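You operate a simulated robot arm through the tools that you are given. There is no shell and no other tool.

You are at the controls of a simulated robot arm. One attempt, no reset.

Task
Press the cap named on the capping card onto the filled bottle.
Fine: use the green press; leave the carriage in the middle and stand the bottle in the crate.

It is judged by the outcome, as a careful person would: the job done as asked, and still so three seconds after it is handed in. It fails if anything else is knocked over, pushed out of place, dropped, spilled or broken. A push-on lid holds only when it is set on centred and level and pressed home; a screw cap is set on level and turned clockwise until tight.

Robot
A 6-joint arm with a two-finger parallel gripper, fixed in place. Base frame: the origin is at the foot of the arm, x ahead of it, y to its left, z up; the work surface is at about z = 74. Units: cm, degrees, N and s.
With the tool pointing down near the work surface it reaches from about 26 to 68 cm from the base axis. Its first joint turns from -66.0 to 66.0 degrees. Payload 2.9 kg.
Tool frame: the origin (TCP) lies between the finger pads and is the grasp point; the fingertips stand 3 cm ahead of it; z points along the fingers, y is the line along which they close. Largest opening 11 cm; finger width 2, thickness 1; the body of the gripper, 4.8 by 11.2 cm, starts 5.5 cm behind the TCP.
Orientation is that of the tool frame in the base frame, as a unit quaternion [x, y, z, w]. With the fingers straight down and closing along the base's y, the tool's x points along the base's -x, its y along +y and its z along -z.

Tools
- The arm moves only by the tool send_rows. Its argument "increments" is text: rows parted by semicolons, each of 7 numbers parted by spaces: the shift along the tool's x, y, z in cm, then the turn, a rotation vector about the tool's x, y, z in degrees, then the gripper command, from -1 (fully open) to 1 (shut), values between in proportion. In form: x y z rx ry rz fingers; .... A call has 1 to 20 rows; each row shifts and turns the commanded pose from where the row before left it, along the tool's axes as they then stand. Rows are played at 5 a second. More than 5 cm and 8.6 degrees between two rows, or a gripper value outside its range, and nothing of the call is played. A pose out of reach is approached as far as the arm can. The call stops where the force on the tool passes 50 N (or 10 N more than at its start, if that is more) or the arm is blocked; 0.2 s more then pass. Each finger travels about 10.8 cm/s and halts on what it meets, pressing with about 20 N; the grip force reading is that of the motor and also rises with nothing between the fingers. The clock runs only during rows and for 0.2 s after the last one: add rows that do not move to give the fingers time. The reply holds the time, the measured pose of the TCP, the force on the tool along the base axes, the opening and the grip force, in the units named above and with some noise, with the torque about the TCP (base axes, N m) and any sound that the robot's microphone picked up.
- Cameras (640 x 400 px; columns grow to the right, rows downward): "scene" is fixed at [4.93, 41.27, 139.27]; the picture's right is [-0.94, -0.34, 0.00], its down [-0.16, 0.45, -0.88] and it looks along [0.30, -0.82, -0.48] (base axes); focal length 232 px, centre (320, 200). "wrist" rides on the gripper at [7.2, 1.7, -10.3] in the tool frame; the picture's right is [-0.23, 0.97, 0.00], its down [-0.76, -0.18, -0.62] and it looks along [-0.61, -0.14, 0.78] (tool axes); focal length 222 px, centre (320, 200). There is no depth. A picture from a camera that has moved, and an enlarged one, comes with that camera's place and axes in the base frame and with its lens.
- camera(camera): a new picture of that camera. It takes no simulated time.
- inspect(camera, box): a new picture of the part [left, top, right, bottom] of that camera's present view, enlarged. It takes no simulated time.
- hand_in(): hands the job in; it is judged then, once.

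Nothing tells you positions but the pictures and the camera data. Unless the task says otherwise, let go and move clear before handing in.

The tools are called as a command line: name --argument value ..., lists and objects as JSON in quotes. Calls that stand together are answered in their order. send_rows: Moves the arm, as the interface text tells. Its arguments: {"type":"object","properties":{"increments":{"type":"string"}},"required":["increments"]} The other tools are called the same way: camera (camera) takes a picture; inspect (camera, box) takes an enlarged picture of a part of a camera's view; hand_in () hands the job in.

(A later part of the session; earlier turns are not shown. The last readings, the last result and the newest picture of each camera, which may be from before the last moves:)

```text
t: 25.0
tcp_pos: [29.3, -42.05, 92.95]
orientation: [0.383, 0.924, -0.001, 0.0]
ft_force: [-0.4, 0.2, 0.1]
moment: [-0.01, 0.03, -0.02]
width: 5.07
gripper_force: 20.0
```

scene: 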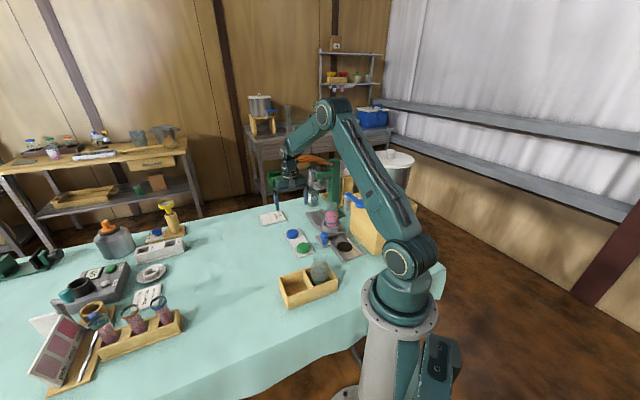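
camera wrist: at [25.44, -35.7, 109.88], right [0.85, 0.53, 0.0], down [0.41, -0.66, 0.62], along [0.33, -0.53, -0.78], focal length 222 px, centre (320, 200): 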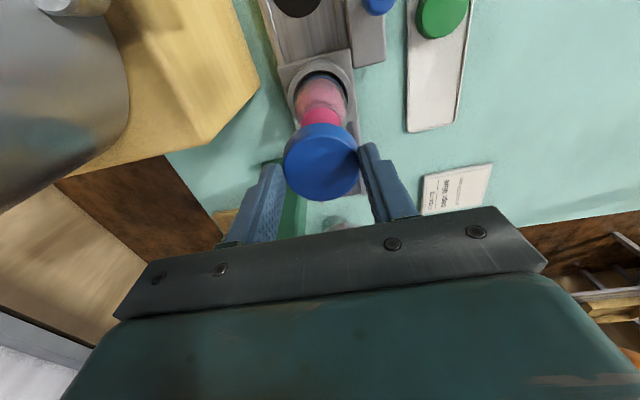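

The force is still near zero. I'll step once more and check the picture.

send_rows --increments "0 0 0.1 0 0 0 0.3; 0 0 0 0 0 0 0.3"

inspect --camera "scene" --box '[316, 190, 340, 220]'

```text
t: 25.6
tcp_pos: [29.32, -41.98, 92.87]
orientation: [0.383, 0.924, 0.0, 0.001]
ft_force: [0.3, -0.3, 0.1]
moment: [-0.03, -0.02, -0.03]
width: 5.08
gripper_force: 19.4
```

```text
13.33 times, centred on (328, 205) of scene
camera zoom: at [4.93, 41.27, 139.27], right [-0.94, -0.34, 0.0], down [-0.16, 0.45, -0.88], along [0.3, -0.82, -0.48], focal length 3090 px, centre (213, 133)
```

zoom: 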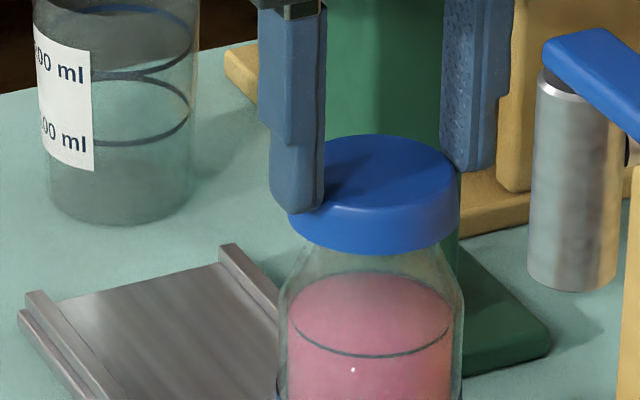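

The cap is lowering squarely over the neck, with about 0.8 cm of skirt engaged and no resistance. I'll continue until it meets something.

send_rows --increments "0 0 0.1 0 0 0 0.3; 0 0 0 0 0 0 0.3"

```text
t: 26.2
tcp_pos: [29.38, -41.98, 92.72]
orientation: [0.383, 0.924, 0.0, 0.001]
ft_force: [-0.9, -1.0, -0.4]
moment: [0.01, 0.03, -0.01]
width: 5.08
gripper_force: 19.5
```

No resistance yet, so I'll step again.

send_rows --increments "0 0 0.1 0 0 0 0.3; 0 0 0 0 0 0 0.3"

```text
t: 26.8
tcp_pos: [29.22, -41.97, 92.71]
orientation: [0.382, 0.924, -0.001, 0.001]
ft_force: [0.4, 0.0, -0.5]
moment: [0.0, -0.02, -0.02]
width: 5.1
gripper_force: 20.2
```

Still free, so I'll take one more step.

send_rows --increments "0 0 0.1 0 0 0 0.3; 0 0 0 0 0 0 0.3"

```text
t: 27.4
tcp_pos: [29.3, -42.05, 92.44]
orientation: [0.383, 0.924, 0.0, 0.001]
ft_force: [1.0, 0.2, -0.4]
moment: [0.01, 0.0, 0.0]
width: 5.07
gripper_force: 20.4
```

I'm at about z 92.45, and the cap's inner top should be close to the lip. I'll take one more small step.

send_rows --increments "0 0 0.1 0 0 0 0.3; 0 0 0 0 0 0 0.3"

inspect --camera "scene" --box '[316, 190, 340, 220]'

inspect --camera "wrist" --box '[260, 60, 380, 220]'

```text
t: 28.0
tcp_pos: [29.34, -41.95, 92.36]
orientation: [0.383, 0.924, 0.0, 0.001]
ft_force: [-0.5, -0.2, 0.5]
moment: [-0.03, 0.02, -0.03]
width: 5.09
gripper_force: 20.2
```

```text
13.33 times, centred on (328, 205) of scene
camera zoom: at [4.93, 41.28, 139.27], right [-0.94, -0.34, 0.0], down [-0.16, 0.45, -0.88], along [0.3, -0.82, -0.48], focal length 3090 px, centre (213, 133)
```

zoom: 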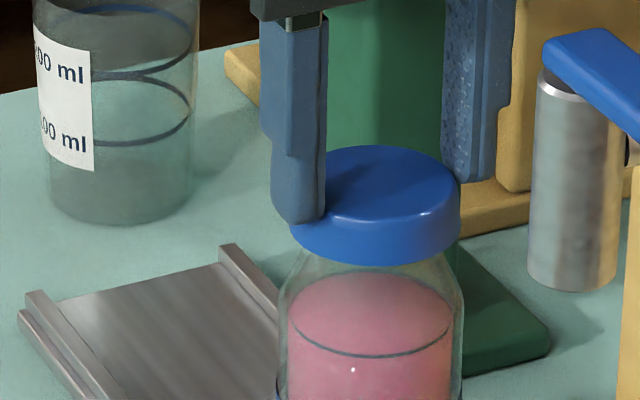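

```text
2.50 times, centred on (320, 140) of wrist
camera zoom: at [25.36, -35.68, 102.74], right [0.85, 0.53, 0.0], down [0.41, -0.66, 0.63], along [0.33, -0.53, -0.78], focal length 555 px, centre (320, 350)
```

zoom: 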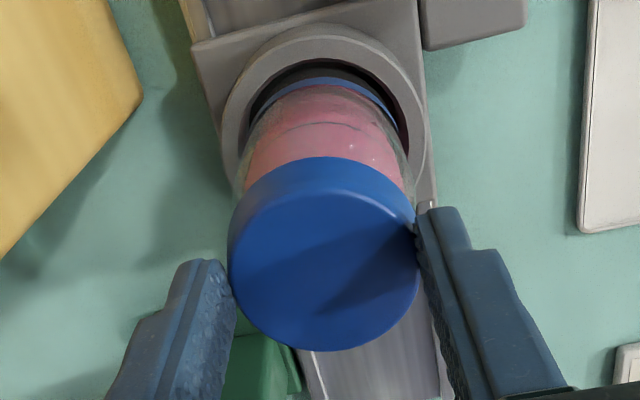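

The cap now covers the neck and stays level. I'll take another small step down.

send_rows --increments "0 0 0.1 0 0 0 0.3; 0 0 0 0 0 0 0.3"

```text
t: 28.6
tcp_pos: [29.37, -42.09, 92.29]
orientation: [0.383, 0.924, -0.001, 0.001]
ft_force: [-1.8, -0.4, 10.0]
moment: [-0.11, -0.13, -0.01]
width: 5.09
gripper_force: 20.2
```

I have light contact at 10 N, so the cap is sitting on the lip. I'll open the fingers gently and check how it rests.

send_rows --increments "0 0 -0.05 0 0 0 0.3; 0 0 0 0 0 0 -0.1; 0 0 0 0 0 0 -0.3; 0 0 0 0 0 0 -0.3"

inspect --camera "scene" --box '[316, 190, 340, 220]'

inspect --camera "wrist" --box '[260, 60, 380, 220]'

```text
t: 29.6
tcp_pos: [29.32, -42.01, 92.31]
orientation: [0.383, 0.924, -0.001, 0.001]
ft_force: [-0.4, 1.1, -0.3]
moment: [0.02, 0.0, 0.0]
width: 7.14
gripper_force: 0.0
```

```text
13.33 times, centred on (328, 205) of scene
camera zoom: at [4.93, 41.27, 139.27], right [-0.94, -0.34, 0.0], down [-0.16, 0.45, -0.88], along [0.3, -0.82, -0.48], focal length 3090 px, centre (213, 133)
```

zoom: 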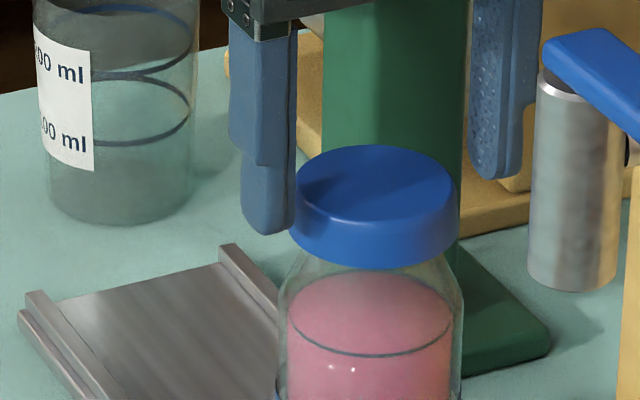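

```text
2.50 times, centred on (320, 140) of wrist
camera zoom: at [25.38, -35.67, 102.65], right [0.85, 0.53, 0.0], down [0.41, -0.66, 0.62], along [0.33, -0.53, -0.78], focal length 555 px, centre (320, 350)
```

zoom: 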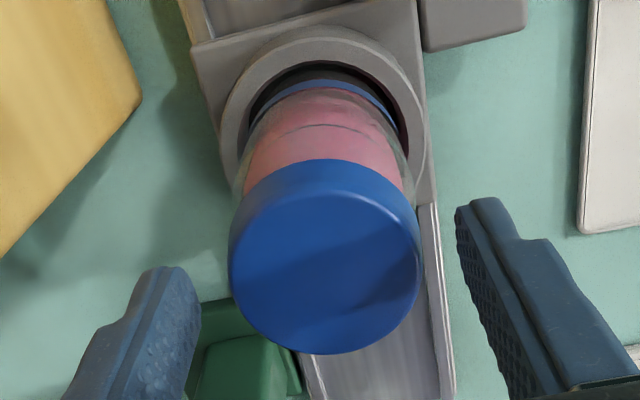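

The cap sits level and centred on the bottle. I'll lift away, move above the carriage knob, and turn the gripper so its fingers close along the rail.

send_rows --increments "0 0 -1 0 0 0 -0.3; 0 0 -2.5 0 0 0 -0.3; 0 0 -2.8 0 0 0 -0.3; 0 0 -2.8 0 0 0 -0.3; 2.65 2.58 0 0 0 0 -0.3; 2.65 2.58 0 0 0 0 -0.3; 2.65 2.58 0 0 0 0 -0.3; 0 0 0 0 0 0 -0.3"

camera --camera "wrist"

inspect --camera "scene" --box '[285, 150, 365, 250]'

```text
t: 31.4
tcp_pos: [28.86, -30.82, 101.31]
orientation: [0.383, 0.924, 0.0, 0.002]
ft_force: [0.0, 0.9, -0.5]
moment: [-0.02, 0.02, -0.01]
width: 7.16
gripper_force: 0.1
```

```text
taken
camera wrist: at [25.04, -24.55, 111.72], right [0.85, 0.53, 0.0], down [0.41, -0.66, 0.62], along [0.33, -0.53, -0.78], focal length 222 px, centre (320, 200)
```

wrist: 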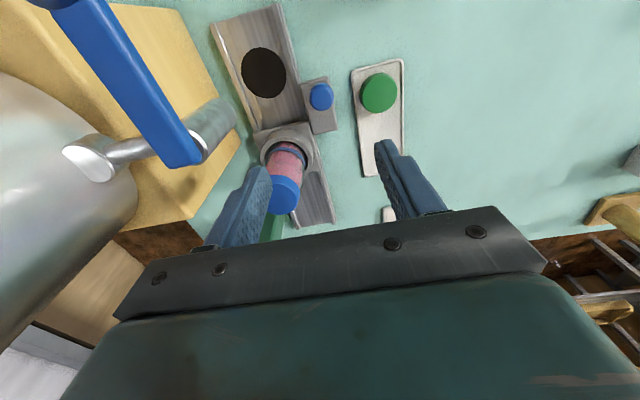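

```text
4.00 times, centred on (325, 200) of scene
camera zoom: at [4.93, 41.28, 139.27], right [-0.94, -0.34, 0.0], down [-0.16, 0.45, -0.88], along [0.3, -0.82, -0.48], focal length 927 px, centre (300, 200)
```

zoom: 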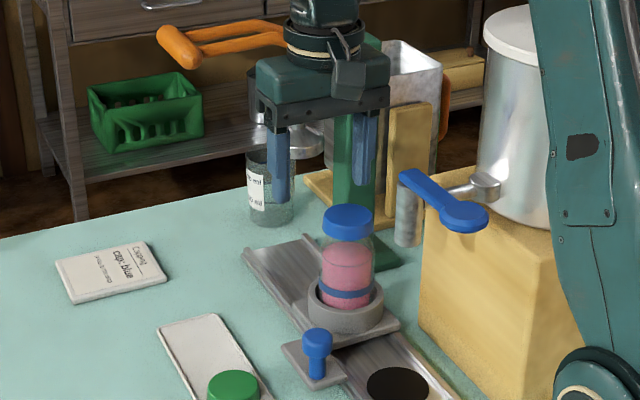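

The capped bottle stands level, and the knob is directly below at about (29.1,-30.85). I'll rotate the gripper 90° here in clear space.

send_rows --increments "0 0 0 0 0 7.5 -0.3; 0 0 0 0 0 7.5 -0.3; 0 0 0 0 0 7.5 -0.3; 0 0 0 0 0 7.5 -0.3; 0 0 0 0 0 7.5 -0.3; 0 0 0 0 0 7.5 -0.3; 0 0 0 0 0 7.5 -0.3; 0 0 0 0 0 7.5 -0.3; 0 0 0 0 0 7.5 -0.3; 0 0 0 0 0 7.5 -0.3; 0 0 0 0 0 7.5 -0.3; 0 0 0 0 0 7.5 -0.3; 0 0 0 0 0 0 -0.3"

camera --camera "wrist"

camera --camera "scene"

```text
t: 34.2
tcp_pos: [29.04, -30.76, 101.43]
orientation: [0.924, 0.381, -0.001, 0.002]
ft_force: [-0.4, 0.5, -0.8]
moment: [-0.01, 0.0, -0.01]
width: 7.14
gripper_force: 0.0
```

```text
taken
camera wrist: at [35.41, -26.93, 111.79], right [0.53, -0.85, 0.0], down [-0.67, -0.41, 0.62], along [-0.53, -0.33, -0.78], focal length 222 px, centre (320, 200)
```

wrist: 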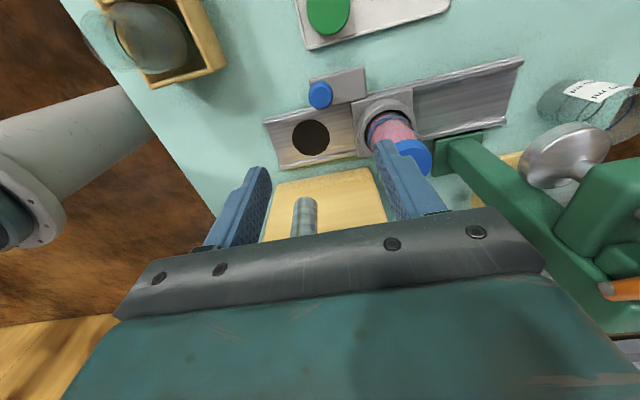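

```text
taken
```

scene: 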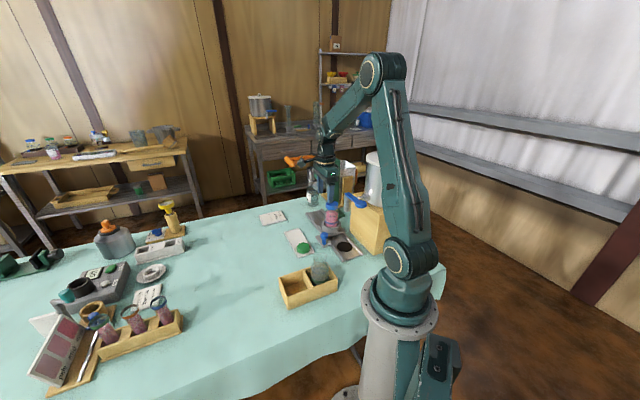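

The rotation worked, and this view shows the rail, carriage and press from the side. I'll enlarge it to check the carriage travel and the plunger.

inspect --camera "wrist" --box '[250, 40, 450, 190]'

inspect --camera "wrist" --box '[420, 60, 640, 300]'

```text
2.67 times, centred on (350, 115) of wrist
camera zoom: at [35.41, -26.93, 111.79], right [0.53, -0.85, 0.0], down [-0.67, -0.41, 0.62], along [-0.53, -0.33, -0.78], focal length 592 px, centre (240, 427)
```

zoom: 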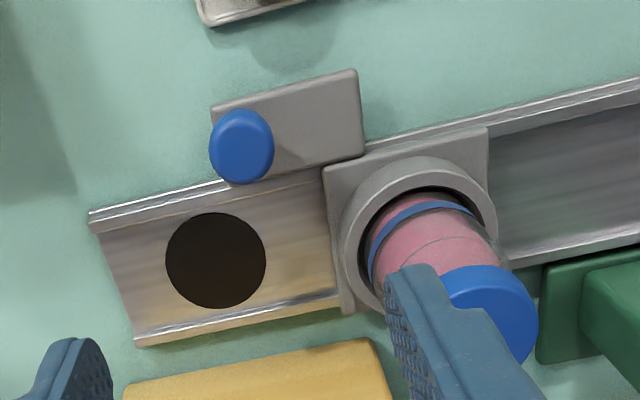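

```text
1.67 times, centred on (530, 180) of wrist
camera zoom: at [35.41, -26.93, 111.79], right [0.53, -0.85, 0.0], down [-0.67, -0.41, 0.62], along [-0.53, -0.33, -0.78], focal length 370 px, centre (-30, 233)
```

zoom: 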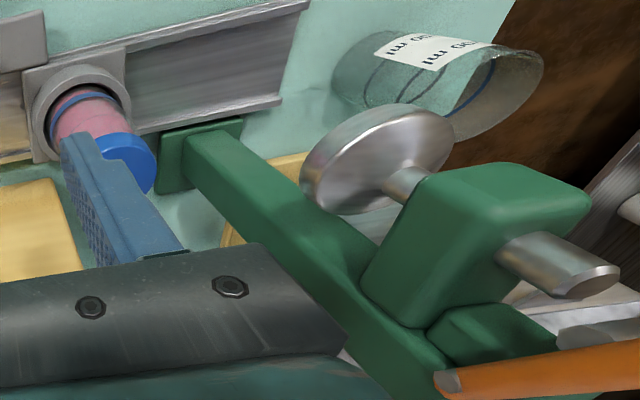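

The knob plate is part of the carriage, and the carriage should travel about 12 cm along the rail to bring the bottle under the plunger. I'll descend so the open fingers straddle the knob along the rail.

send_rows --increments "0 0 3.4 0 0 0 -0.2; 0 0 3.4 0 0 0 -0.2; 0 0 3.4 0 0 0 -0.2; 0 0 3.4 0 0 0 -0.2; 0 0 2.5 0 0 0 -0.2; 0 0 0 0 0 0 -0.2"

camera --camera "wrist"

inspect --camera "scene" --box '[285, 150, 375, 260]'

```text
t: 35.6
tcp_pos: [29.17, -31.06, 85.31]
orientation: [0.924, 0.383, 0.0, 0.001]
ft_force: [0.1, 0.0, -0.2]
moment: [0.02, 0.04, 0.0]
width: 6.6
gripper_force: 0.0
```

```text
taken
camera wrist: at [35.55, -27.11, 95.66], right [0.53, -0.85, 0.0], down [-0.67, -0.41, 0.62], along [-0.53, -0.33, -0.78], focal length 222 px, centre (320, 200)
```

wrist: 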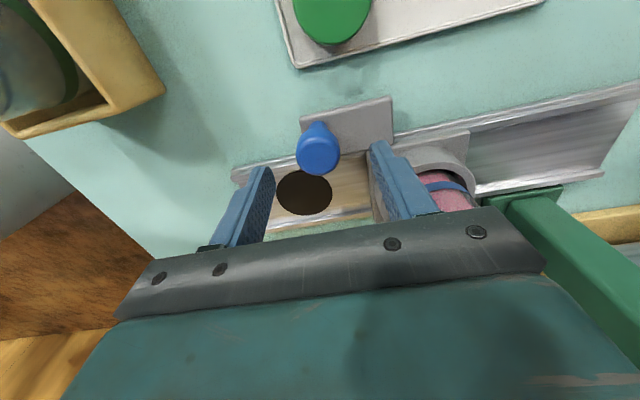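

```text
3.64 times, centred on (330, 205) of scene
camera zoom: at [4.93, 41.27, 139.27], right [-0.94, -0.34, 0.0], down [-0.16, 0.45, -0.88], along [0.3, -0.82, -0.48], focal length 843 px, centre (284, 182)
```

zoom: 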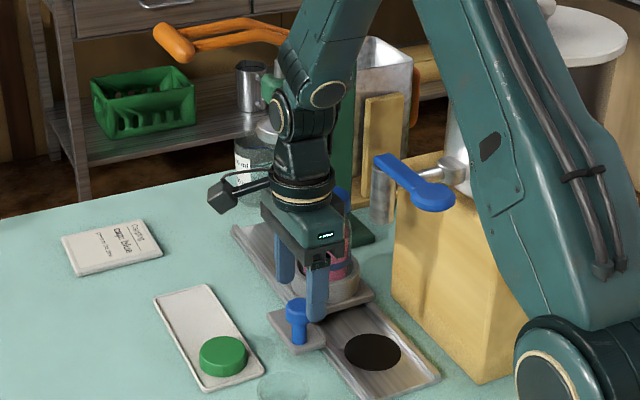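

The fingers straddle the knob with it slightly off in the tool x direction. I'll correct that, lower to knob level, and close.

send_rows --increments "0.35 0 1.5 0 0 0 -0.2; 0 0 1.5 0 0 0 -0.2; 0 0 1.2 0 0 0 -0.2; 0 0 0 0 0 0 -0.2"

inspect --camera "wrist" --box '[210, 80, 480, 250]'

inspect --camera "scene" --box '[310, 215, 350, 250]'

```text
t: 36.6
tcp_pos: [29.49, -30.95, 81.03]
orientation: [0.924, 0.383, 0.0, 0.001]
ft_force: [-0.7, 0.5, 0.1]
moment: [-0.01, 0.0, -0.03]
width: 6.62
gripper_force: 0.1
```

```text
2.35 times, centred on (345, 165) of wrist
camera zoom: at [35.72, -26.93, 91.48], right [0.53, -0.85, 0.0], down [-0.67, -0.41, 0.62], along [-0.53, -0.33, -0.78], focal length 523 px, centre (261, 282)
```

zoom: 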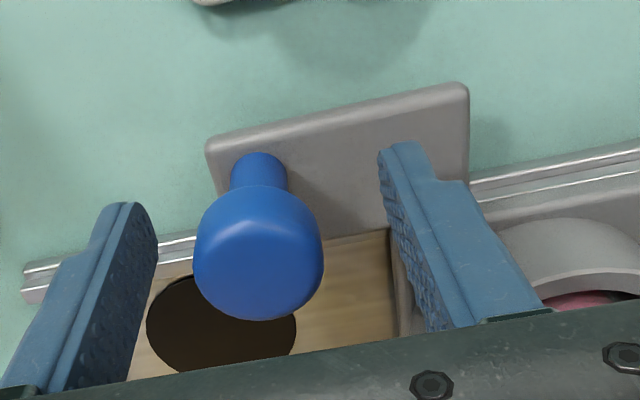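

```text
11.43 times, centred on (330, 232) of scene
camera zoom: at [4.93, 41.27, 139.27], right [-0.94, -0.34, 0.0], down [-0.16, 0.45, -0.88], along [0.3, -0.82, -0.48], focal length 2648 px, centre (206, -171)
```

zoom: 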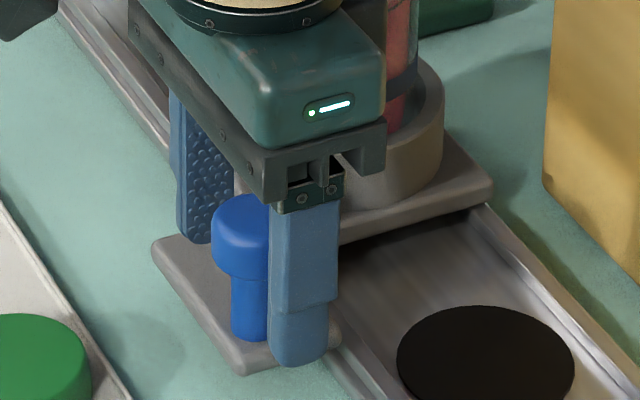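

The knob head lies between the fingers, about 0.25 cm off in tool x. I'll trim that and close on it.

send_rows --increments "-0.25 0 0 0 0 0 -0.2; 0 0 0 0 0 0 0.6; 0 0 0 0 0 0 0.6; 0 0 0 0 0 0 0.6; 0 0 0 0 0 0 0.6"

inspect --camera "wrist" --box '[210, 80, 480, 250]'

```text
t: 37.8
tcp_pos: [29.32, -30.91, 81.07]
orientation: [0.924, 0.382, 0.0, 0.001]
ft_force: [-1.0, -0.4, -0.3]
moment: [0.34, 0.11, -0.01]
width: 3.17
gripper_force: 45.7
```

```text
2.35 times, centred on (345, 165) of wrist
camera zoom: at [35.55, -26.98, 91.45], right [0.53, -0.85, 0.0], down [-0.66, -0.41, 0.62], along [-0.53, -0.33, -0.78], focal length 523 px, centre (261, 282)
```

zoom: 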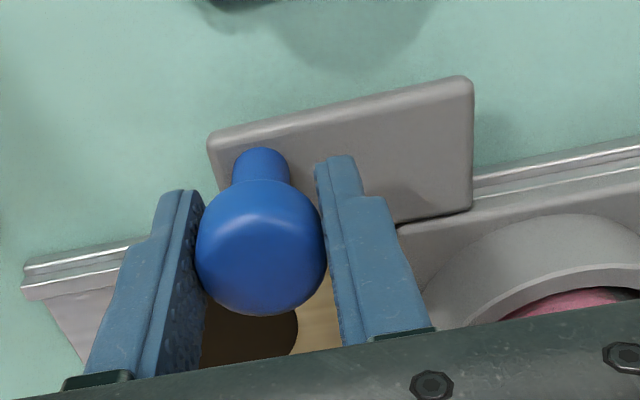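

I'm gripping the knob at 3.17 cm, and the middle position reads about (29.32,-30.91). I'll slide the carriage slowly towards the press, starting with 3 cm to check the resistance.

send_rows --increments "0 0.3 0 0 0 0 0.6; 0 0.6 0 0 0 0 0.6; 0 0.6 0 0 0 0 0.6; 0 0.6 0 0 0 0 0.6; 0 0.6 0 0 0 0 0.6; 0 0.3 0 0 0 0 0.6; 0 0 0 0 0 0 0.6"

inspect --camera "scene" --box '[285, 150, 375, 260]'

camera --camera "wrist"

```text
t: 39.4
tcp_pos: [31.28, -32.96, 81.05]
orientation: [0.924, 0.382, -0.001, 0.001]
ft_force: [-6.4, -6.2, -24.4]
moment: [-0.37, -0.1, -0.11]
width: 3.18
gripper_force: 45.0
```

```text
3.64 times, centred on (330, 205) of scene
camera zoom: at [4.94, 41.24, 139.28], right [-0.94, -0.34, 0.0], down [-0.16, 0.45, -0.88], along [0.3, -0.82, -0.48], focal length 843 px, centre (284, 182)
```

zoom: 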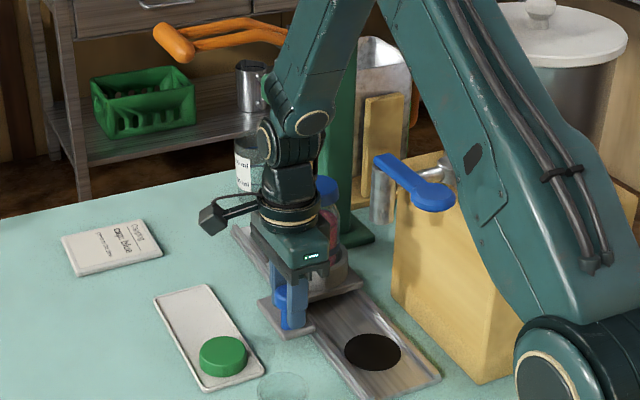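

```text
taken
camera wrist: at [37.64, -29.05, 91.44], right [0.53, -0.85, 0.0], down [-0.66, -0.41, 0.62], along [-0.53, -0.33, -0.78], focal length 222 px, centre (320, 200)
```

wrist: 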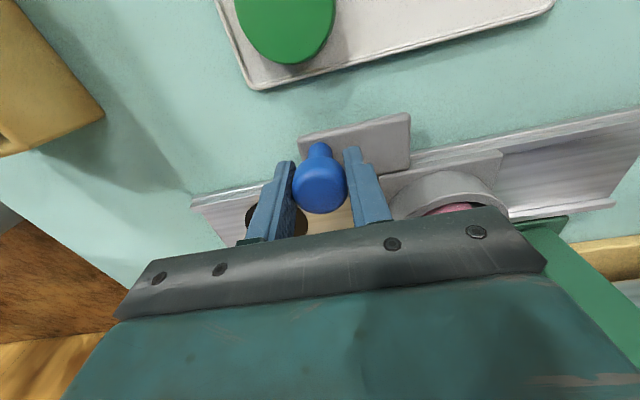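

The carriage slides well with the bottle still upright. The grip has built up some downward and sideways strain, so I'll relieve it and continue in short moves.

send_rows --increments "-0.05 0 0.1 0 0 0 0.6; -0.03 0 0.1 0 0 0 0.6; 0 0 0 0 0 0 0.6"

```text
t: 40.2
tcp_pos: [31.47, -33.23, 81.08]
orientation: [0.924, 0.384, 0.003, 0.003]
ft_force: [0.1, 1.6, 11.7]
moment: [0.24, 0.89, 0.08]
width: 3.18
gripper_force: 45.2
```

That over-corrected a little (+11.7 N). I'll ease up 0.06 cm and slide another 2.4 cm.

send_rows --increments "0 0 -0.06 0 0 0 0.6; 0 0.6 0 0 0 0 0.6; 0 0.6 0 0 0 0 0.6; 0 0.6 0 0 0 0 0.6; 0 0.6 0 0 0 0 0.6; 0 0 0 0 0 0 0.6"

```text
t: 41.6
tcp_pos: [32.98, -34.65, 81.21]
orientation: [0.924, 0.382, 0.002, 0.003]
ft_force: [3.9, 1.9, 31.1]
moment: [0.5, 0.04, -0.09]
width: 3.2
gripper_force: 45.1
```

Gripping tightly makes the vertical force swing as it slides. I'll loosen the fingers so they just straddle the knob and push it with the trailing finger.

send_rows --increments "0 0 -0.15 0 0 0 0.6; 0 0 0 0 0 0 0.3; 0 0 0 0 0 0 0.3"

camera --camera "wrist"

inspect --camera "scene" --box '[285, 140, 375, 250]'

```text
t: 42.4
tcp_pos: [32.91, -34.55, 80.94]
orientation: [0.924, 0.383, -0.001, 0.0]
ft_force: [0.8, -0.1, -0.5]
moment: [0.02, -0.02, 0.02]
width: 3.85
gripper_force: 0.1
```

```text
taken
camera wrist: at [39.25, -30.73, 91.38], right [0.53, -0.85, 0.0], down [-0.66, -0.41, 0.62], along [-0.53, -0.33, -0.78], focal length 222 px, centre (320, 200)
```

wrist: 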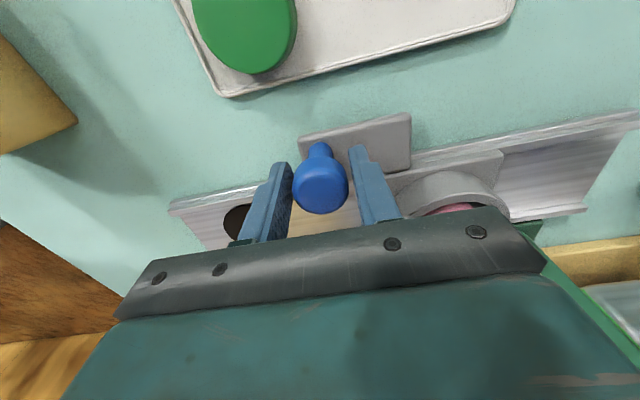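

```text
3.64 times, centred on (330, 195) of scene
camera zoom: at [4.93, 41.27, 139.27], right [-0.94, -0.34, 0.0], down [-0.16, 0.45, -0.88], along [0.3, -0.82, -0.48], focal length 843 px, centre (284, 218)
```

zoom: 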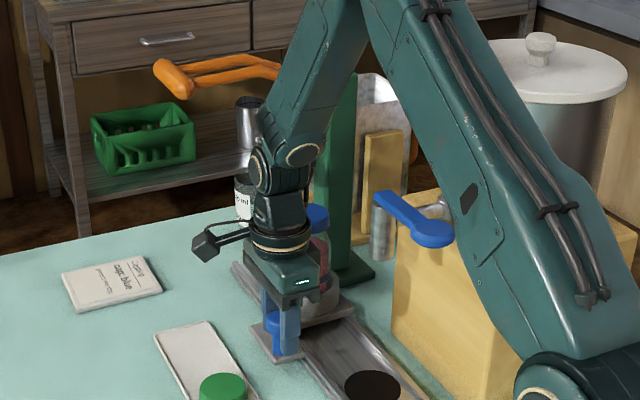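

The strain is gone and the carriage is about 5 cm along. I'll push another 3 cm with the loosened straddle.

send_rows --increments "0 0.6 0 0 0 0 0.3; 0 0.6 0 0 0 0 0.3; 0 0.6 0 0 0 0 0.3; 0 0.6 0 0 0 0 0.3; 0 0.6 0 0 0 0 0.3; 0 0 0 0 0 0 0.3"

camera --camera "wrist"

inspect --camera "scene" --box '[285, 140, 375, 250]'

```text
t: 43.8
tcp_pos: [35.3, -36.88, 81.16]
orientation: [0.924, 0.383, 0.001, 0.001]
ft_force: [-0.3, 0.4, 0.3]
moment: [0.0, 0.01, 0.01]
width: 3.88
gripper_force: 0.3
```

```text
taken
camera wrist: at [41.49, -32.86, 91.51], right [0.53, -0.85, 0.0], down [-0.67, -0.41, 0.62], along [-0.53, -0.33, -0.78], focal length 222 px, centre (320, 200)
```

wrist: 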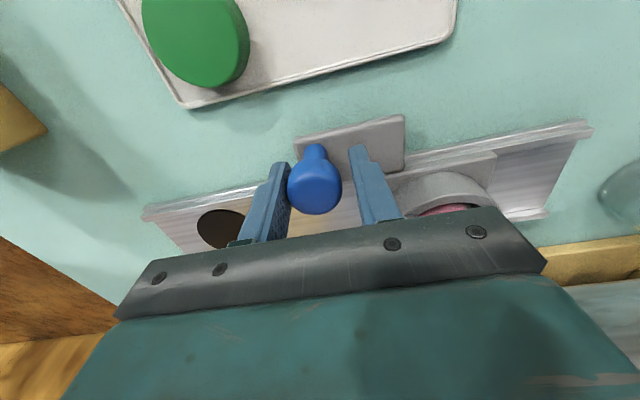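

```text
3.64 times, centred on (330, 195) of scene
camera zoom: at [4.93, 41.28, 139.27], right [-0.94, -0.34, 0.0], down [-0.16, 0.45, -0.88], along [0.3, -0.82, -0.48], focal length 843 px, centre (284, 218)
```

zoom: 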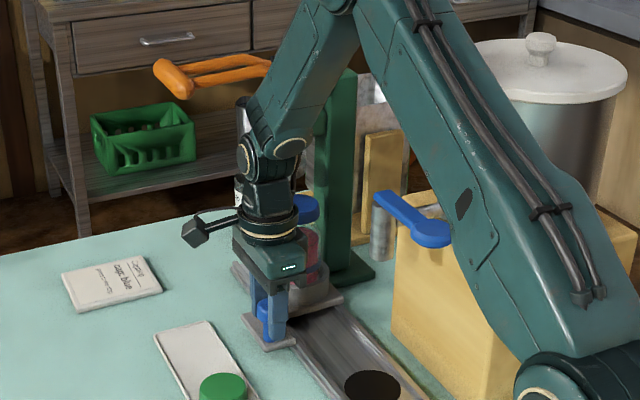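

The bottle is approaching the press with about 4 cm to go. I'll push 2.4 cm more and check where the cap is relative to the plunger.

send_rows --increments "0 0.5 0 0 0 0 0.3; 0 0.5 0 0 0 0 0.3; 0 0.5 0 0 0 0 0.3; 0 0.5 0 0 0 0 0.3; 0 0.4 0 0 0 0 0.3; 0 0 0 0 0 0 0.3"

camera --camera "wrist"

inspect --camera "scene" --box '[285, 140, 375, 250]'

```text
t: 45.2
tcp_pos: [36.86, -38.64, 81.07]
orientation: [0.924, 0.382, 0.0, 0.001]
ft_force: [0.3, 0.5, 0.2]
moment: [-0.04, 0.0, -0.02]
width: 3.88
gripper_force: 0.3
```

```text
taken
camera wrist: at [43.18, -34.62, 91.52], right [0.53, -0.85, 0.0], down [-0.67, -0.41, 0.62], along [-0.53, -0.33, -0.78], focal length 222 px, centre (320, 200)
```

wrist: 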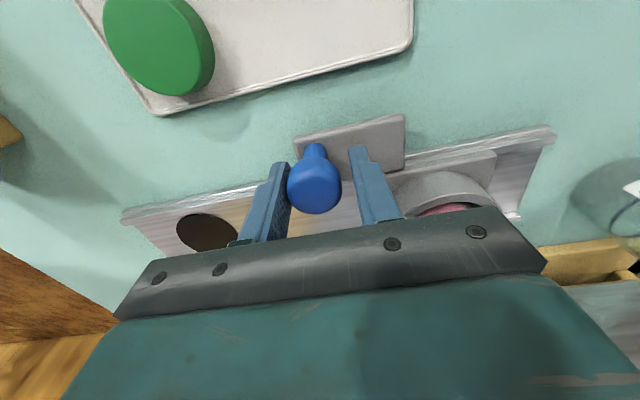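

```text
3.64 times, centred on (330, 195) of scene
camera zoom: at [4.93, 41.27, 139.27], right [-0.94, -0.34, 0.0], down [-0.16, 0.45, -0.88], along [0.3, -0.82, -0.48], focal length 843 px, centre (284, 218)
```

zoom: 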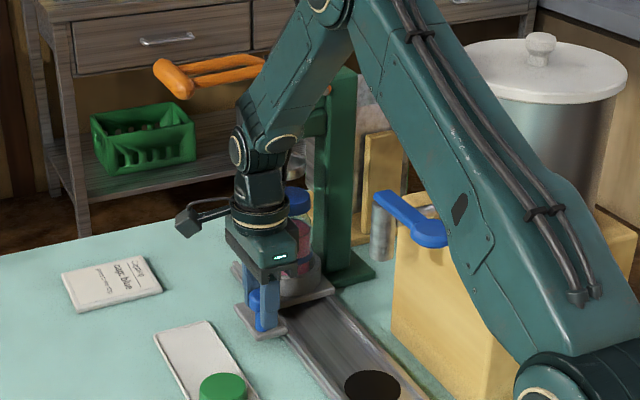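

The cap is close to being under the plunger. I'll zoom in on that area.

inspect --camera "scene" --box '[305, 160, 345, 225]'

```text
6.15 times, centred on (325, 192) of scene
camera zoom: at [4.93, 41.27, 139.27], right [-0.94, -0.34, 0.0], down [-0.16, 0.45, -0.88], along [0.3, -0.82, -0.48], focal length 1426 px, centre (289, 246)
```

zoom: 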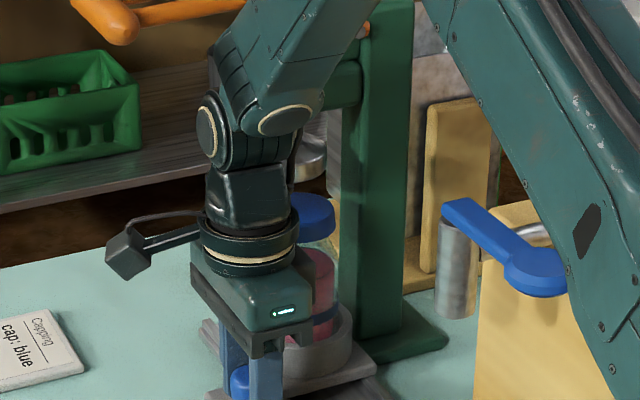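

By the scene view, the cap needs roughly another 1.5–3 cm. I'll push on in small steps and watch for an end stop in the force reading.

send_rows --increments "0 0.4 0 0 0 0 0.3; 0 0.4 0 0 0 0 0.3; 0 0.3 0 0 0 0 0.3; 0 0 0 0 0 0 0.3"

```text
t: 46.2
tcp_pos: [37.66, -39.32, 81.08]
orientation: [0.924, 0.383, 0.0, 0.001]
ft_force: [-0.2, 0.0, 0.2]
moment: [-0.01, 0.02, 0.01]
width: 3.89
gripper_force: 0.3
```

No stop yet at about 11.5 cm of travel, so I'll continue gently.

send_rows --increments "0 0.3 0 0 0 0 0.3; 0 0.2 0 0 0 0 0.3; 0 0 0 0 0 0 0.3"

```text
t: 47.0
tcp_pos: [37.92, -39.6, 81.13]
orientation: [0.924, 0.382, 0.0, 0.001]
ft_force: [-1.5, 0.6, 0.1]
moment: [0.0, 0.05, -0.02]
width: 3.89
gripper_force: 0.1
```

There's a hint of resistance, so I'll push a further 0.2 cm to see whether this is the stop.

send_rows --increments "0 0.1 0 0 0 0 0.3; 0 0.1 0 0 0 0 0.3; 0 0 0 0 0 0 0.3"

inspect --camera "scene" --box '[305, 160, 345, 225]'

```text
t: 47.8
tcp_pos: [38.06, -39.93, 81.22]
orientation: [0.924, 0.382, 0.0, 0.0]
ft_force: [0.7, -0.2, 0.6]
moment: [0.02, -0.01, -0.03]
width: 3.84
gripper_force: 0.1
```

```text
6.15 times, centred on (325, 192) of scene
camera zoom: at [4.93, 41.27, 139.27], right [-0.94, -0.34, 0.0], down [-0.16, 0.45, -0.88], along [0.3, -0.82, -0.48], focal length 1426 px, centre (289, 246)
```

zoom: 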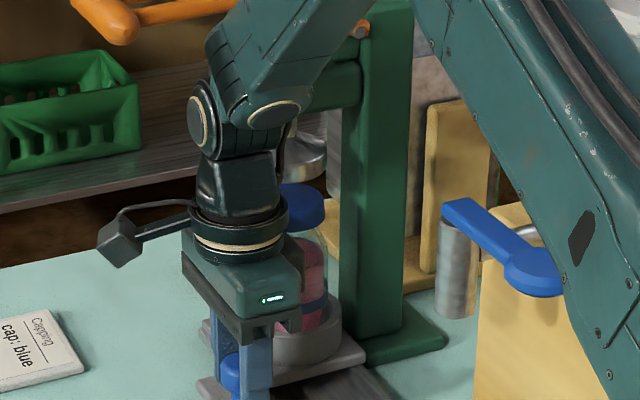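

There's no stop force, and in the scene view the cap is almost in line with the plunger. I'll open, rise off the knob, step back away from the lever, then look at the alignment from the side.

send_rows --increments "0 -0.3 0 0 0 0 0.1; 0 0 0 0 0 0 0; 0 0 -2.5 0 0 0 0; 0 0 -3.0 0 0 0 0; 0 -2.7 -1 0 0 0 0; 0 -2.7 -1 0 0 0 0; 0 0 -4 0 0 0 0; 0 0 -4 0 0 0 0; 0 0 -4 0 0 0 0; 0 0 -3.5 0 0 0 0; 0 0 0 0 0 0 0"

camera --camera "wrist"

inspect --camera "scene" --box '[285, 140, 365, 240]'

```text
t: 50.2
tcp_pos: [33.98, -35.87, 104.08]
orientation: [0.924, 0.383, 0.001, 0.001]
ft_force: [0.3, 0.2, 0.2]
moment: [-0.02, -0.04, -0.02]
width: 5.5
gripper_force: 0.1
```

```text
taken
camera wrist: at [40.28, -31.81, 114.57], right [0.53, -0.85, 0.0], down [-0.66, -0.41, 0.62], along [-0.53, -0.33, -0.78], focal length 222 px, centre (320, 200)
```

wrist: 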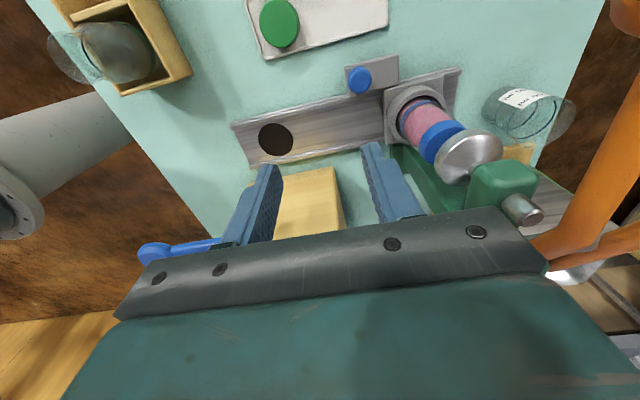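

```text
4.00 times, centred on (325, 190) of scene
camera zoom: at [4.93, 41.28, 139.27], right [-0.94, -0.34, 0.0], down [-0.16, 0.45, -0.88], along [0.3, -0.82, -0.48], focal length 927 px, centre (300, 240)
```

zoom: 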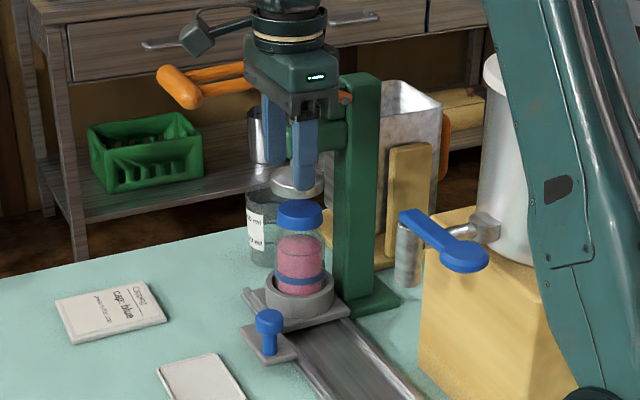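

Now both cap and plunger are clearly visible, so I'll zoom in on each view to compare them.

inspect --camera "wrist" --box '[370, 60, 560, 230]'

inspect --camera "scene" --box '[308, 175, 338, 220]'

```text
2.35 times, centred on (465, 145) of wrist
camera zoom: at [40.28, -31.81, 114.57], right [0.53, -0.85, 0.0], down [-0.66, -0.41, 0.62], along [-0.53, -0.33, -0.78], focal length 523 px, centre (-21, 329)
```

zoom: 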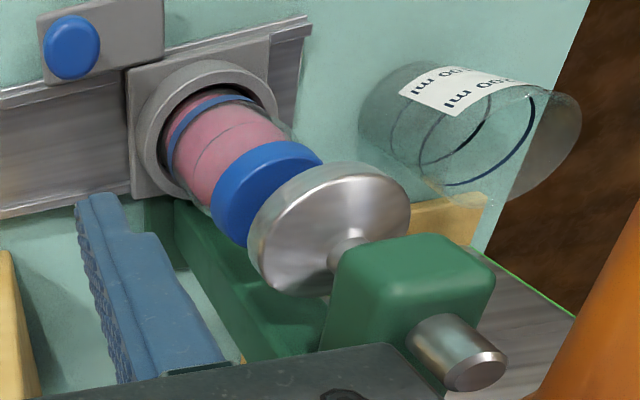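

```text
8.89 times, centred on (323, 198) of scene
camera zoom: at [4.93, 41.28, 139.27], right [-0.94, -0.34, 0.0], down [-0.16, 0.45, -0.88], along [0.3, -0.82, -0.48], focal length 2060 px, centre (293, 222)
```

zoom: 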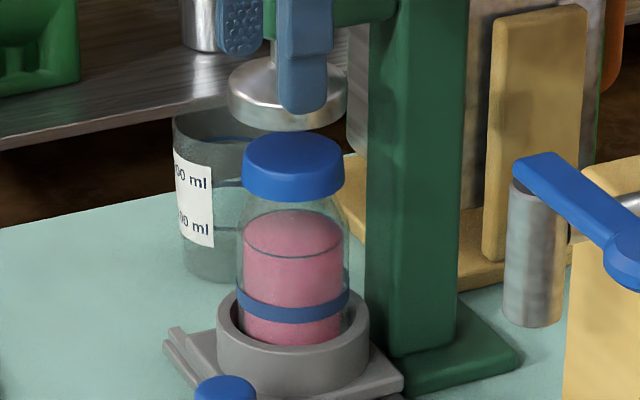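

I estimate the cap needs roughly 0.5 cm more towards the press. I'll zoom further to refine that before pushing again.

inspect --camera "wrist" --box '[420, 85, 520, 200]'

inspect --camera "scene" --box '[311, 178, 333, 204]'

```text
3.48 times, centred on (470, 142) of wrist
camera zoom: at [40.28, -31.81, 114.57], right [0.53, -0.85, 0.0], down [-0.66, -0.41, 0.62], along [-0.53, -0.33, -0.78], focal length 773 px, centre (-202, 400)
```

zoom: 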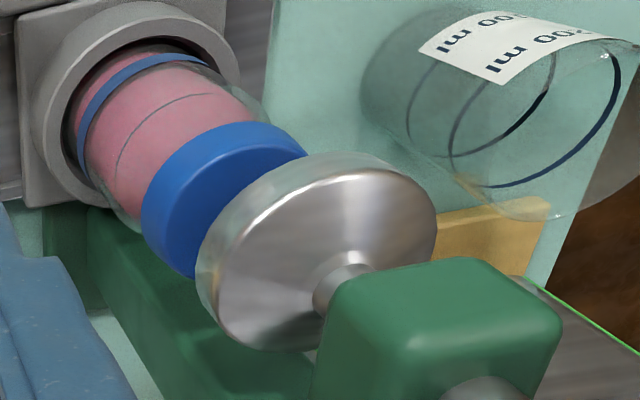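

```text
15.38 times, centred on (322, 191) of scene
camera zoom: at [4.93, 41.28, 139.27], right [-0.94, -0.34, 0.0], down [-0.16, 0.45, -0.88], along [0.3, -0.82, -0.48], focal length 3565 px, centre (289, 338)
```

zoom: 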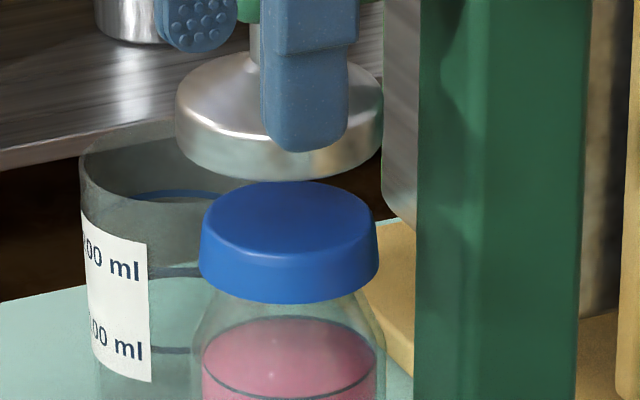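

Both views together suggest the cap needs about 0.75 cm more along the rail, for a total of about 13 cm. I'll retrace my path down to the knob.

send_rows --increments "0 0 3.5 0 0 0 0; 0 0 4 0 0 0 0; 0 0 4 0 0 0 0; 0 0 4 0 0 0 0; 0 2.7 1 0 0 0 0; 0 2.7 1 0 0 0 0; 0 0 0 0 0 0 0"

camera --camera "wrist"

```text
t: 51.8
tcp_pos: [37.81, -39.49, 86.66]
orientation: [0.924, 0.383, 0.001, 0.001]
ft_force: [-0.3, 0.6, -0.4]
moment: [-0.01, -0.01, -0.01]
width: 5.49
gripper_force: 0.1
```

```text
taken
camera wrist: at [44.24, -35.71, 97.07], right [0.53, -0.85, 0.0], down [-0.67, -0.41, 0.62], along [-0.53, -0.33, -0.78], focal length 222 px, centre (320, 200)
```

wrist: 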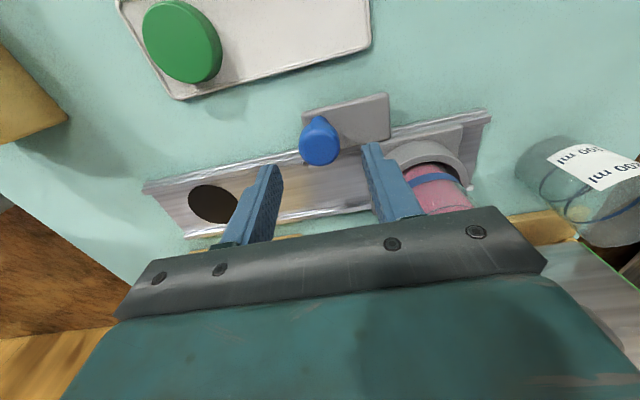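

The knob lies between the fingers. I'll lower to it, narrow the fingers, and push in small steps.

send_rows --increments "0 0 2 0 0 0 0; 0 0 2 0 0 0 0; 0 0 1.5 0 0 0 0; 0 0 0 0 0 0 0.3; 0 0.3 0 0 0 0 0.3; 0 0.3 0 0 0 0 0.3; 0 0 0 0 0 0 0.3"

inspect --camera "scene" --box '[308, 175, 338, 220]'

camera --camera "wrist"

```text
t: 53.4
tcp_pos: [38.22, -40.17, 81.23]
orientation: [0.924, 0.383, 0.001, 0.001]
ft_force: [-0.1, -0.2, 1.0]
moment: [0.02, -0.01, -0.01]
width: 3.88
gripper_force: 0.1
```

```text
8.89 times, centred on (323, 198) of scene
camera zoom: at [4.93, 41.27, 139.27], right [-0.94, -0.34, 0.0], down [-0.16, 0.45, -0.88], along [0.3, -0.82, -0.48], focal length 2060 px, centre (293, 222)
```

zoom: 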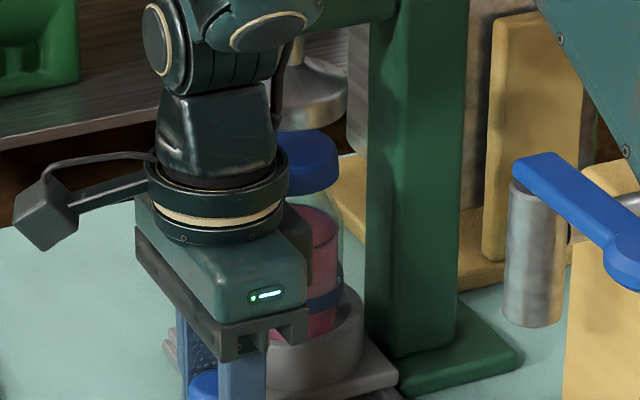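

```text
taken
camera wrist: at [44.68, -36.16, 91.53], right [0.53, -0.85, 0.0], down [-0.67, -0.41, 0.62], along [-0.53, -0.33, -0.78], focal length 222 px, centre (320, 200)
```

wrist: 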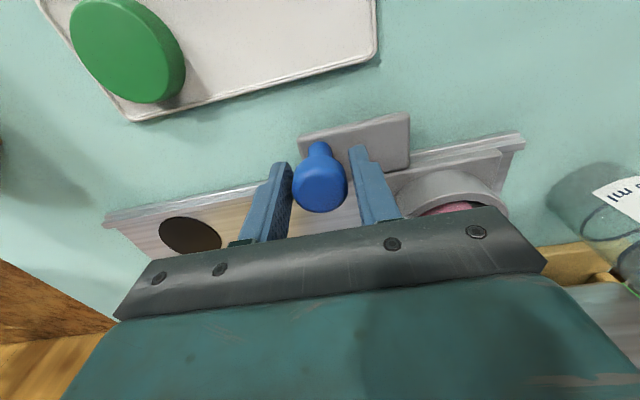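

The carriage seems to have settled slightly ahead of my finger, as if into a station, and the cap now lines up with the plunger. I'll nudge 0.3 cm more to feel for a stop.

send_rows --increments "0 0.15 0 0 0 0 0.3; 0 0.15 0 0 0 0 0.3; 0 0 0 0 0 0 0.3"

inspect --camera "wrist" --box '[210, 80, 480, 250]'

inspect --camera "scene" --box '[308, 175, 338, 220]'

```text
t: 54.2
tcp_pos: [38.51, -40.3, 81.11]
orientation: [0.924, 0.382, -0.001, 0.0]
ft_force: [-0.3, 0.0, 0.1]
moment: [0.03, 0.02, -0.02]
width: 3.84
gripper_force: 0.1
```

```text
2.35 times, centred on (345, 165) of wrist
camera zoom: at [44.83, -36.32, 91.53], right [0.53, -0.85, 0.0], down [-0.67, -0.41, 0.62], along [-0.53, -0.33, -0.78], focal length 523 px, centre (261, 282)
```

zoom: 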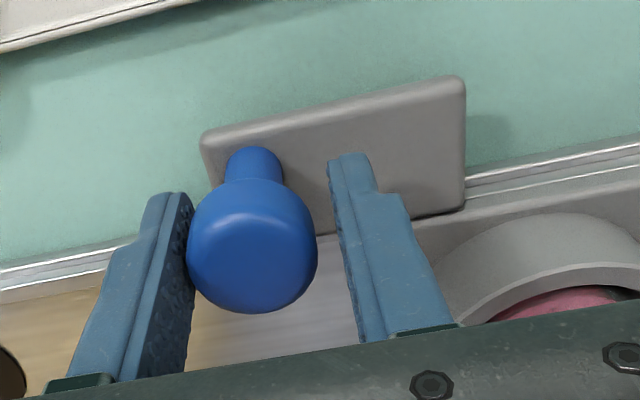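

```text
8.89 times, centred on (323, 198) of scene
camera zoom: at [4.93, 41.27, 139.27], right [-0.94, -0.34, 0.0], down [-0.16, 0.45, -0.88], along [0.3, -0.82, -0.48], focal length 2060 px, centre (293, 222)
```

zoom: 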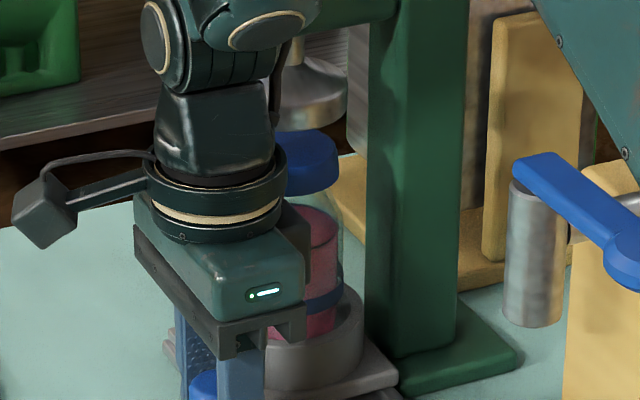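

The knob now touches the trailing finger and the cap hasn't moved. I'll nudge 0.15 cm to feel whether it's at a stop.

send_rows --increments "0 0.1 0 0 0 0 0.3; 0 0.05 0 0 0 0 0.3; 0 0 0 0 0 0 0.3"

inspect --camera "scene" --box '[308, 175, 338, 220]'

```text
t: 55.0
tcp_pos: [38.6, -40.46, 81.05]
orientation: [0.924, 0.383, 0.0, 0.001]
ft_force: [-1.3, -0.5, 0.5]
moment: [0.03, 0.03, 0.01]
width: 3.88
gripper_force: 0.5
```

```text
8.89 times, centred on (323, 198) of scene
camera zoom: at [4.93, 41.28, 139.27], right [-0.94, -0.34, 0.0], down [-0.16, 0.45, -0.88], along [0.3, -0.82, -0.48], focal length 2060 px, centre (293, 222)
```

zoom: 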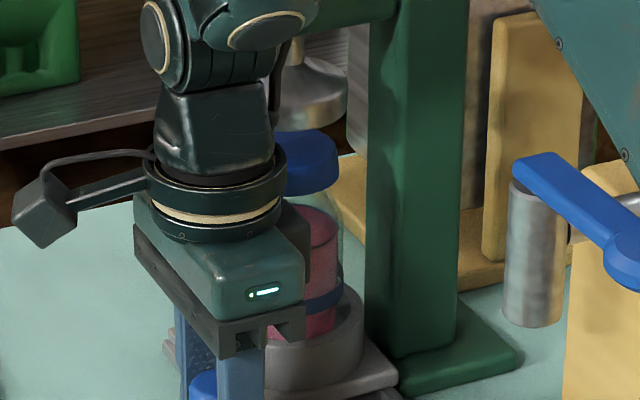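

I'll try one more 0.15 cm nudge to test for a stop.

send_rows --increments "0 0.15 0 0 0 0 0.3; 0 0 0 0 0 0 0.3"

inspect --camera "wrist" --box '[210, 80, 480, 250]'

inspect --camera "scene" --box '[308, 175, 338, 220]'

```text
t: 55.6
tcp_pos: [38.49, -40.43, 81.1]
orientation: [0.924, 0.383, 0.001, 0.0]
ft_force: [-3.4, 2.2, -0.5]
moment: [0.04, -0.03, 0.03]
width: 4.07
gripper_force: 1.8
```

```text
2.35 times, centred on (345, 165) of wrist
camera zoom: at [44.97, -36.52, 91.48], right [0.53, -0.85, 0.0], down [-0.66, -0.41, 0.62], along [-0.53, -0.33, -0.78], focal length 523 px, centre (261, 282)
```

zoom: 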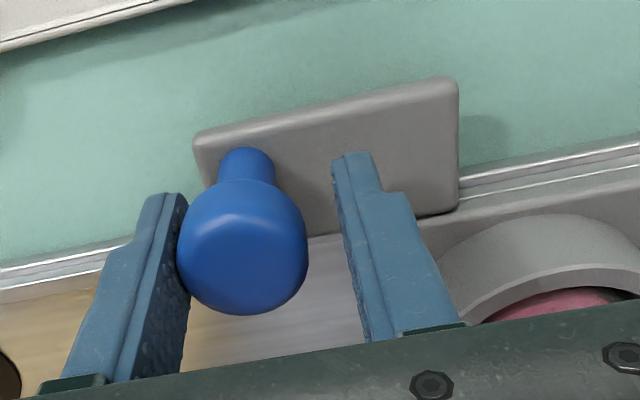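

```text
8.89 times, centred on (323, 198) of scene
camera zoom: at [4.92, 41.28, 139.27], right [-0.94, -0.34, 0.0], down [-0.16, 0.45, -0.88], along [0.3, -0.82, -0.48], focal length 2060 px, centre (293, 222)
```

zoom: 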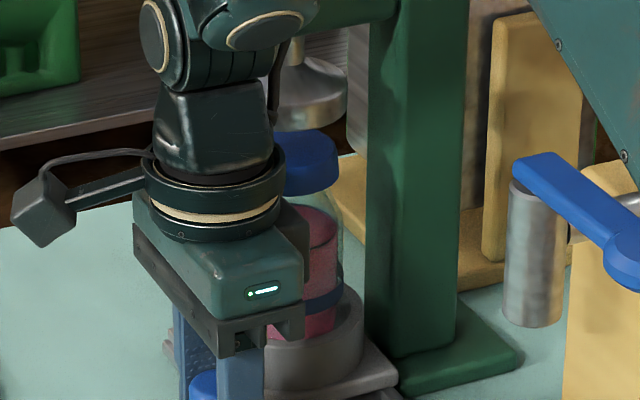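

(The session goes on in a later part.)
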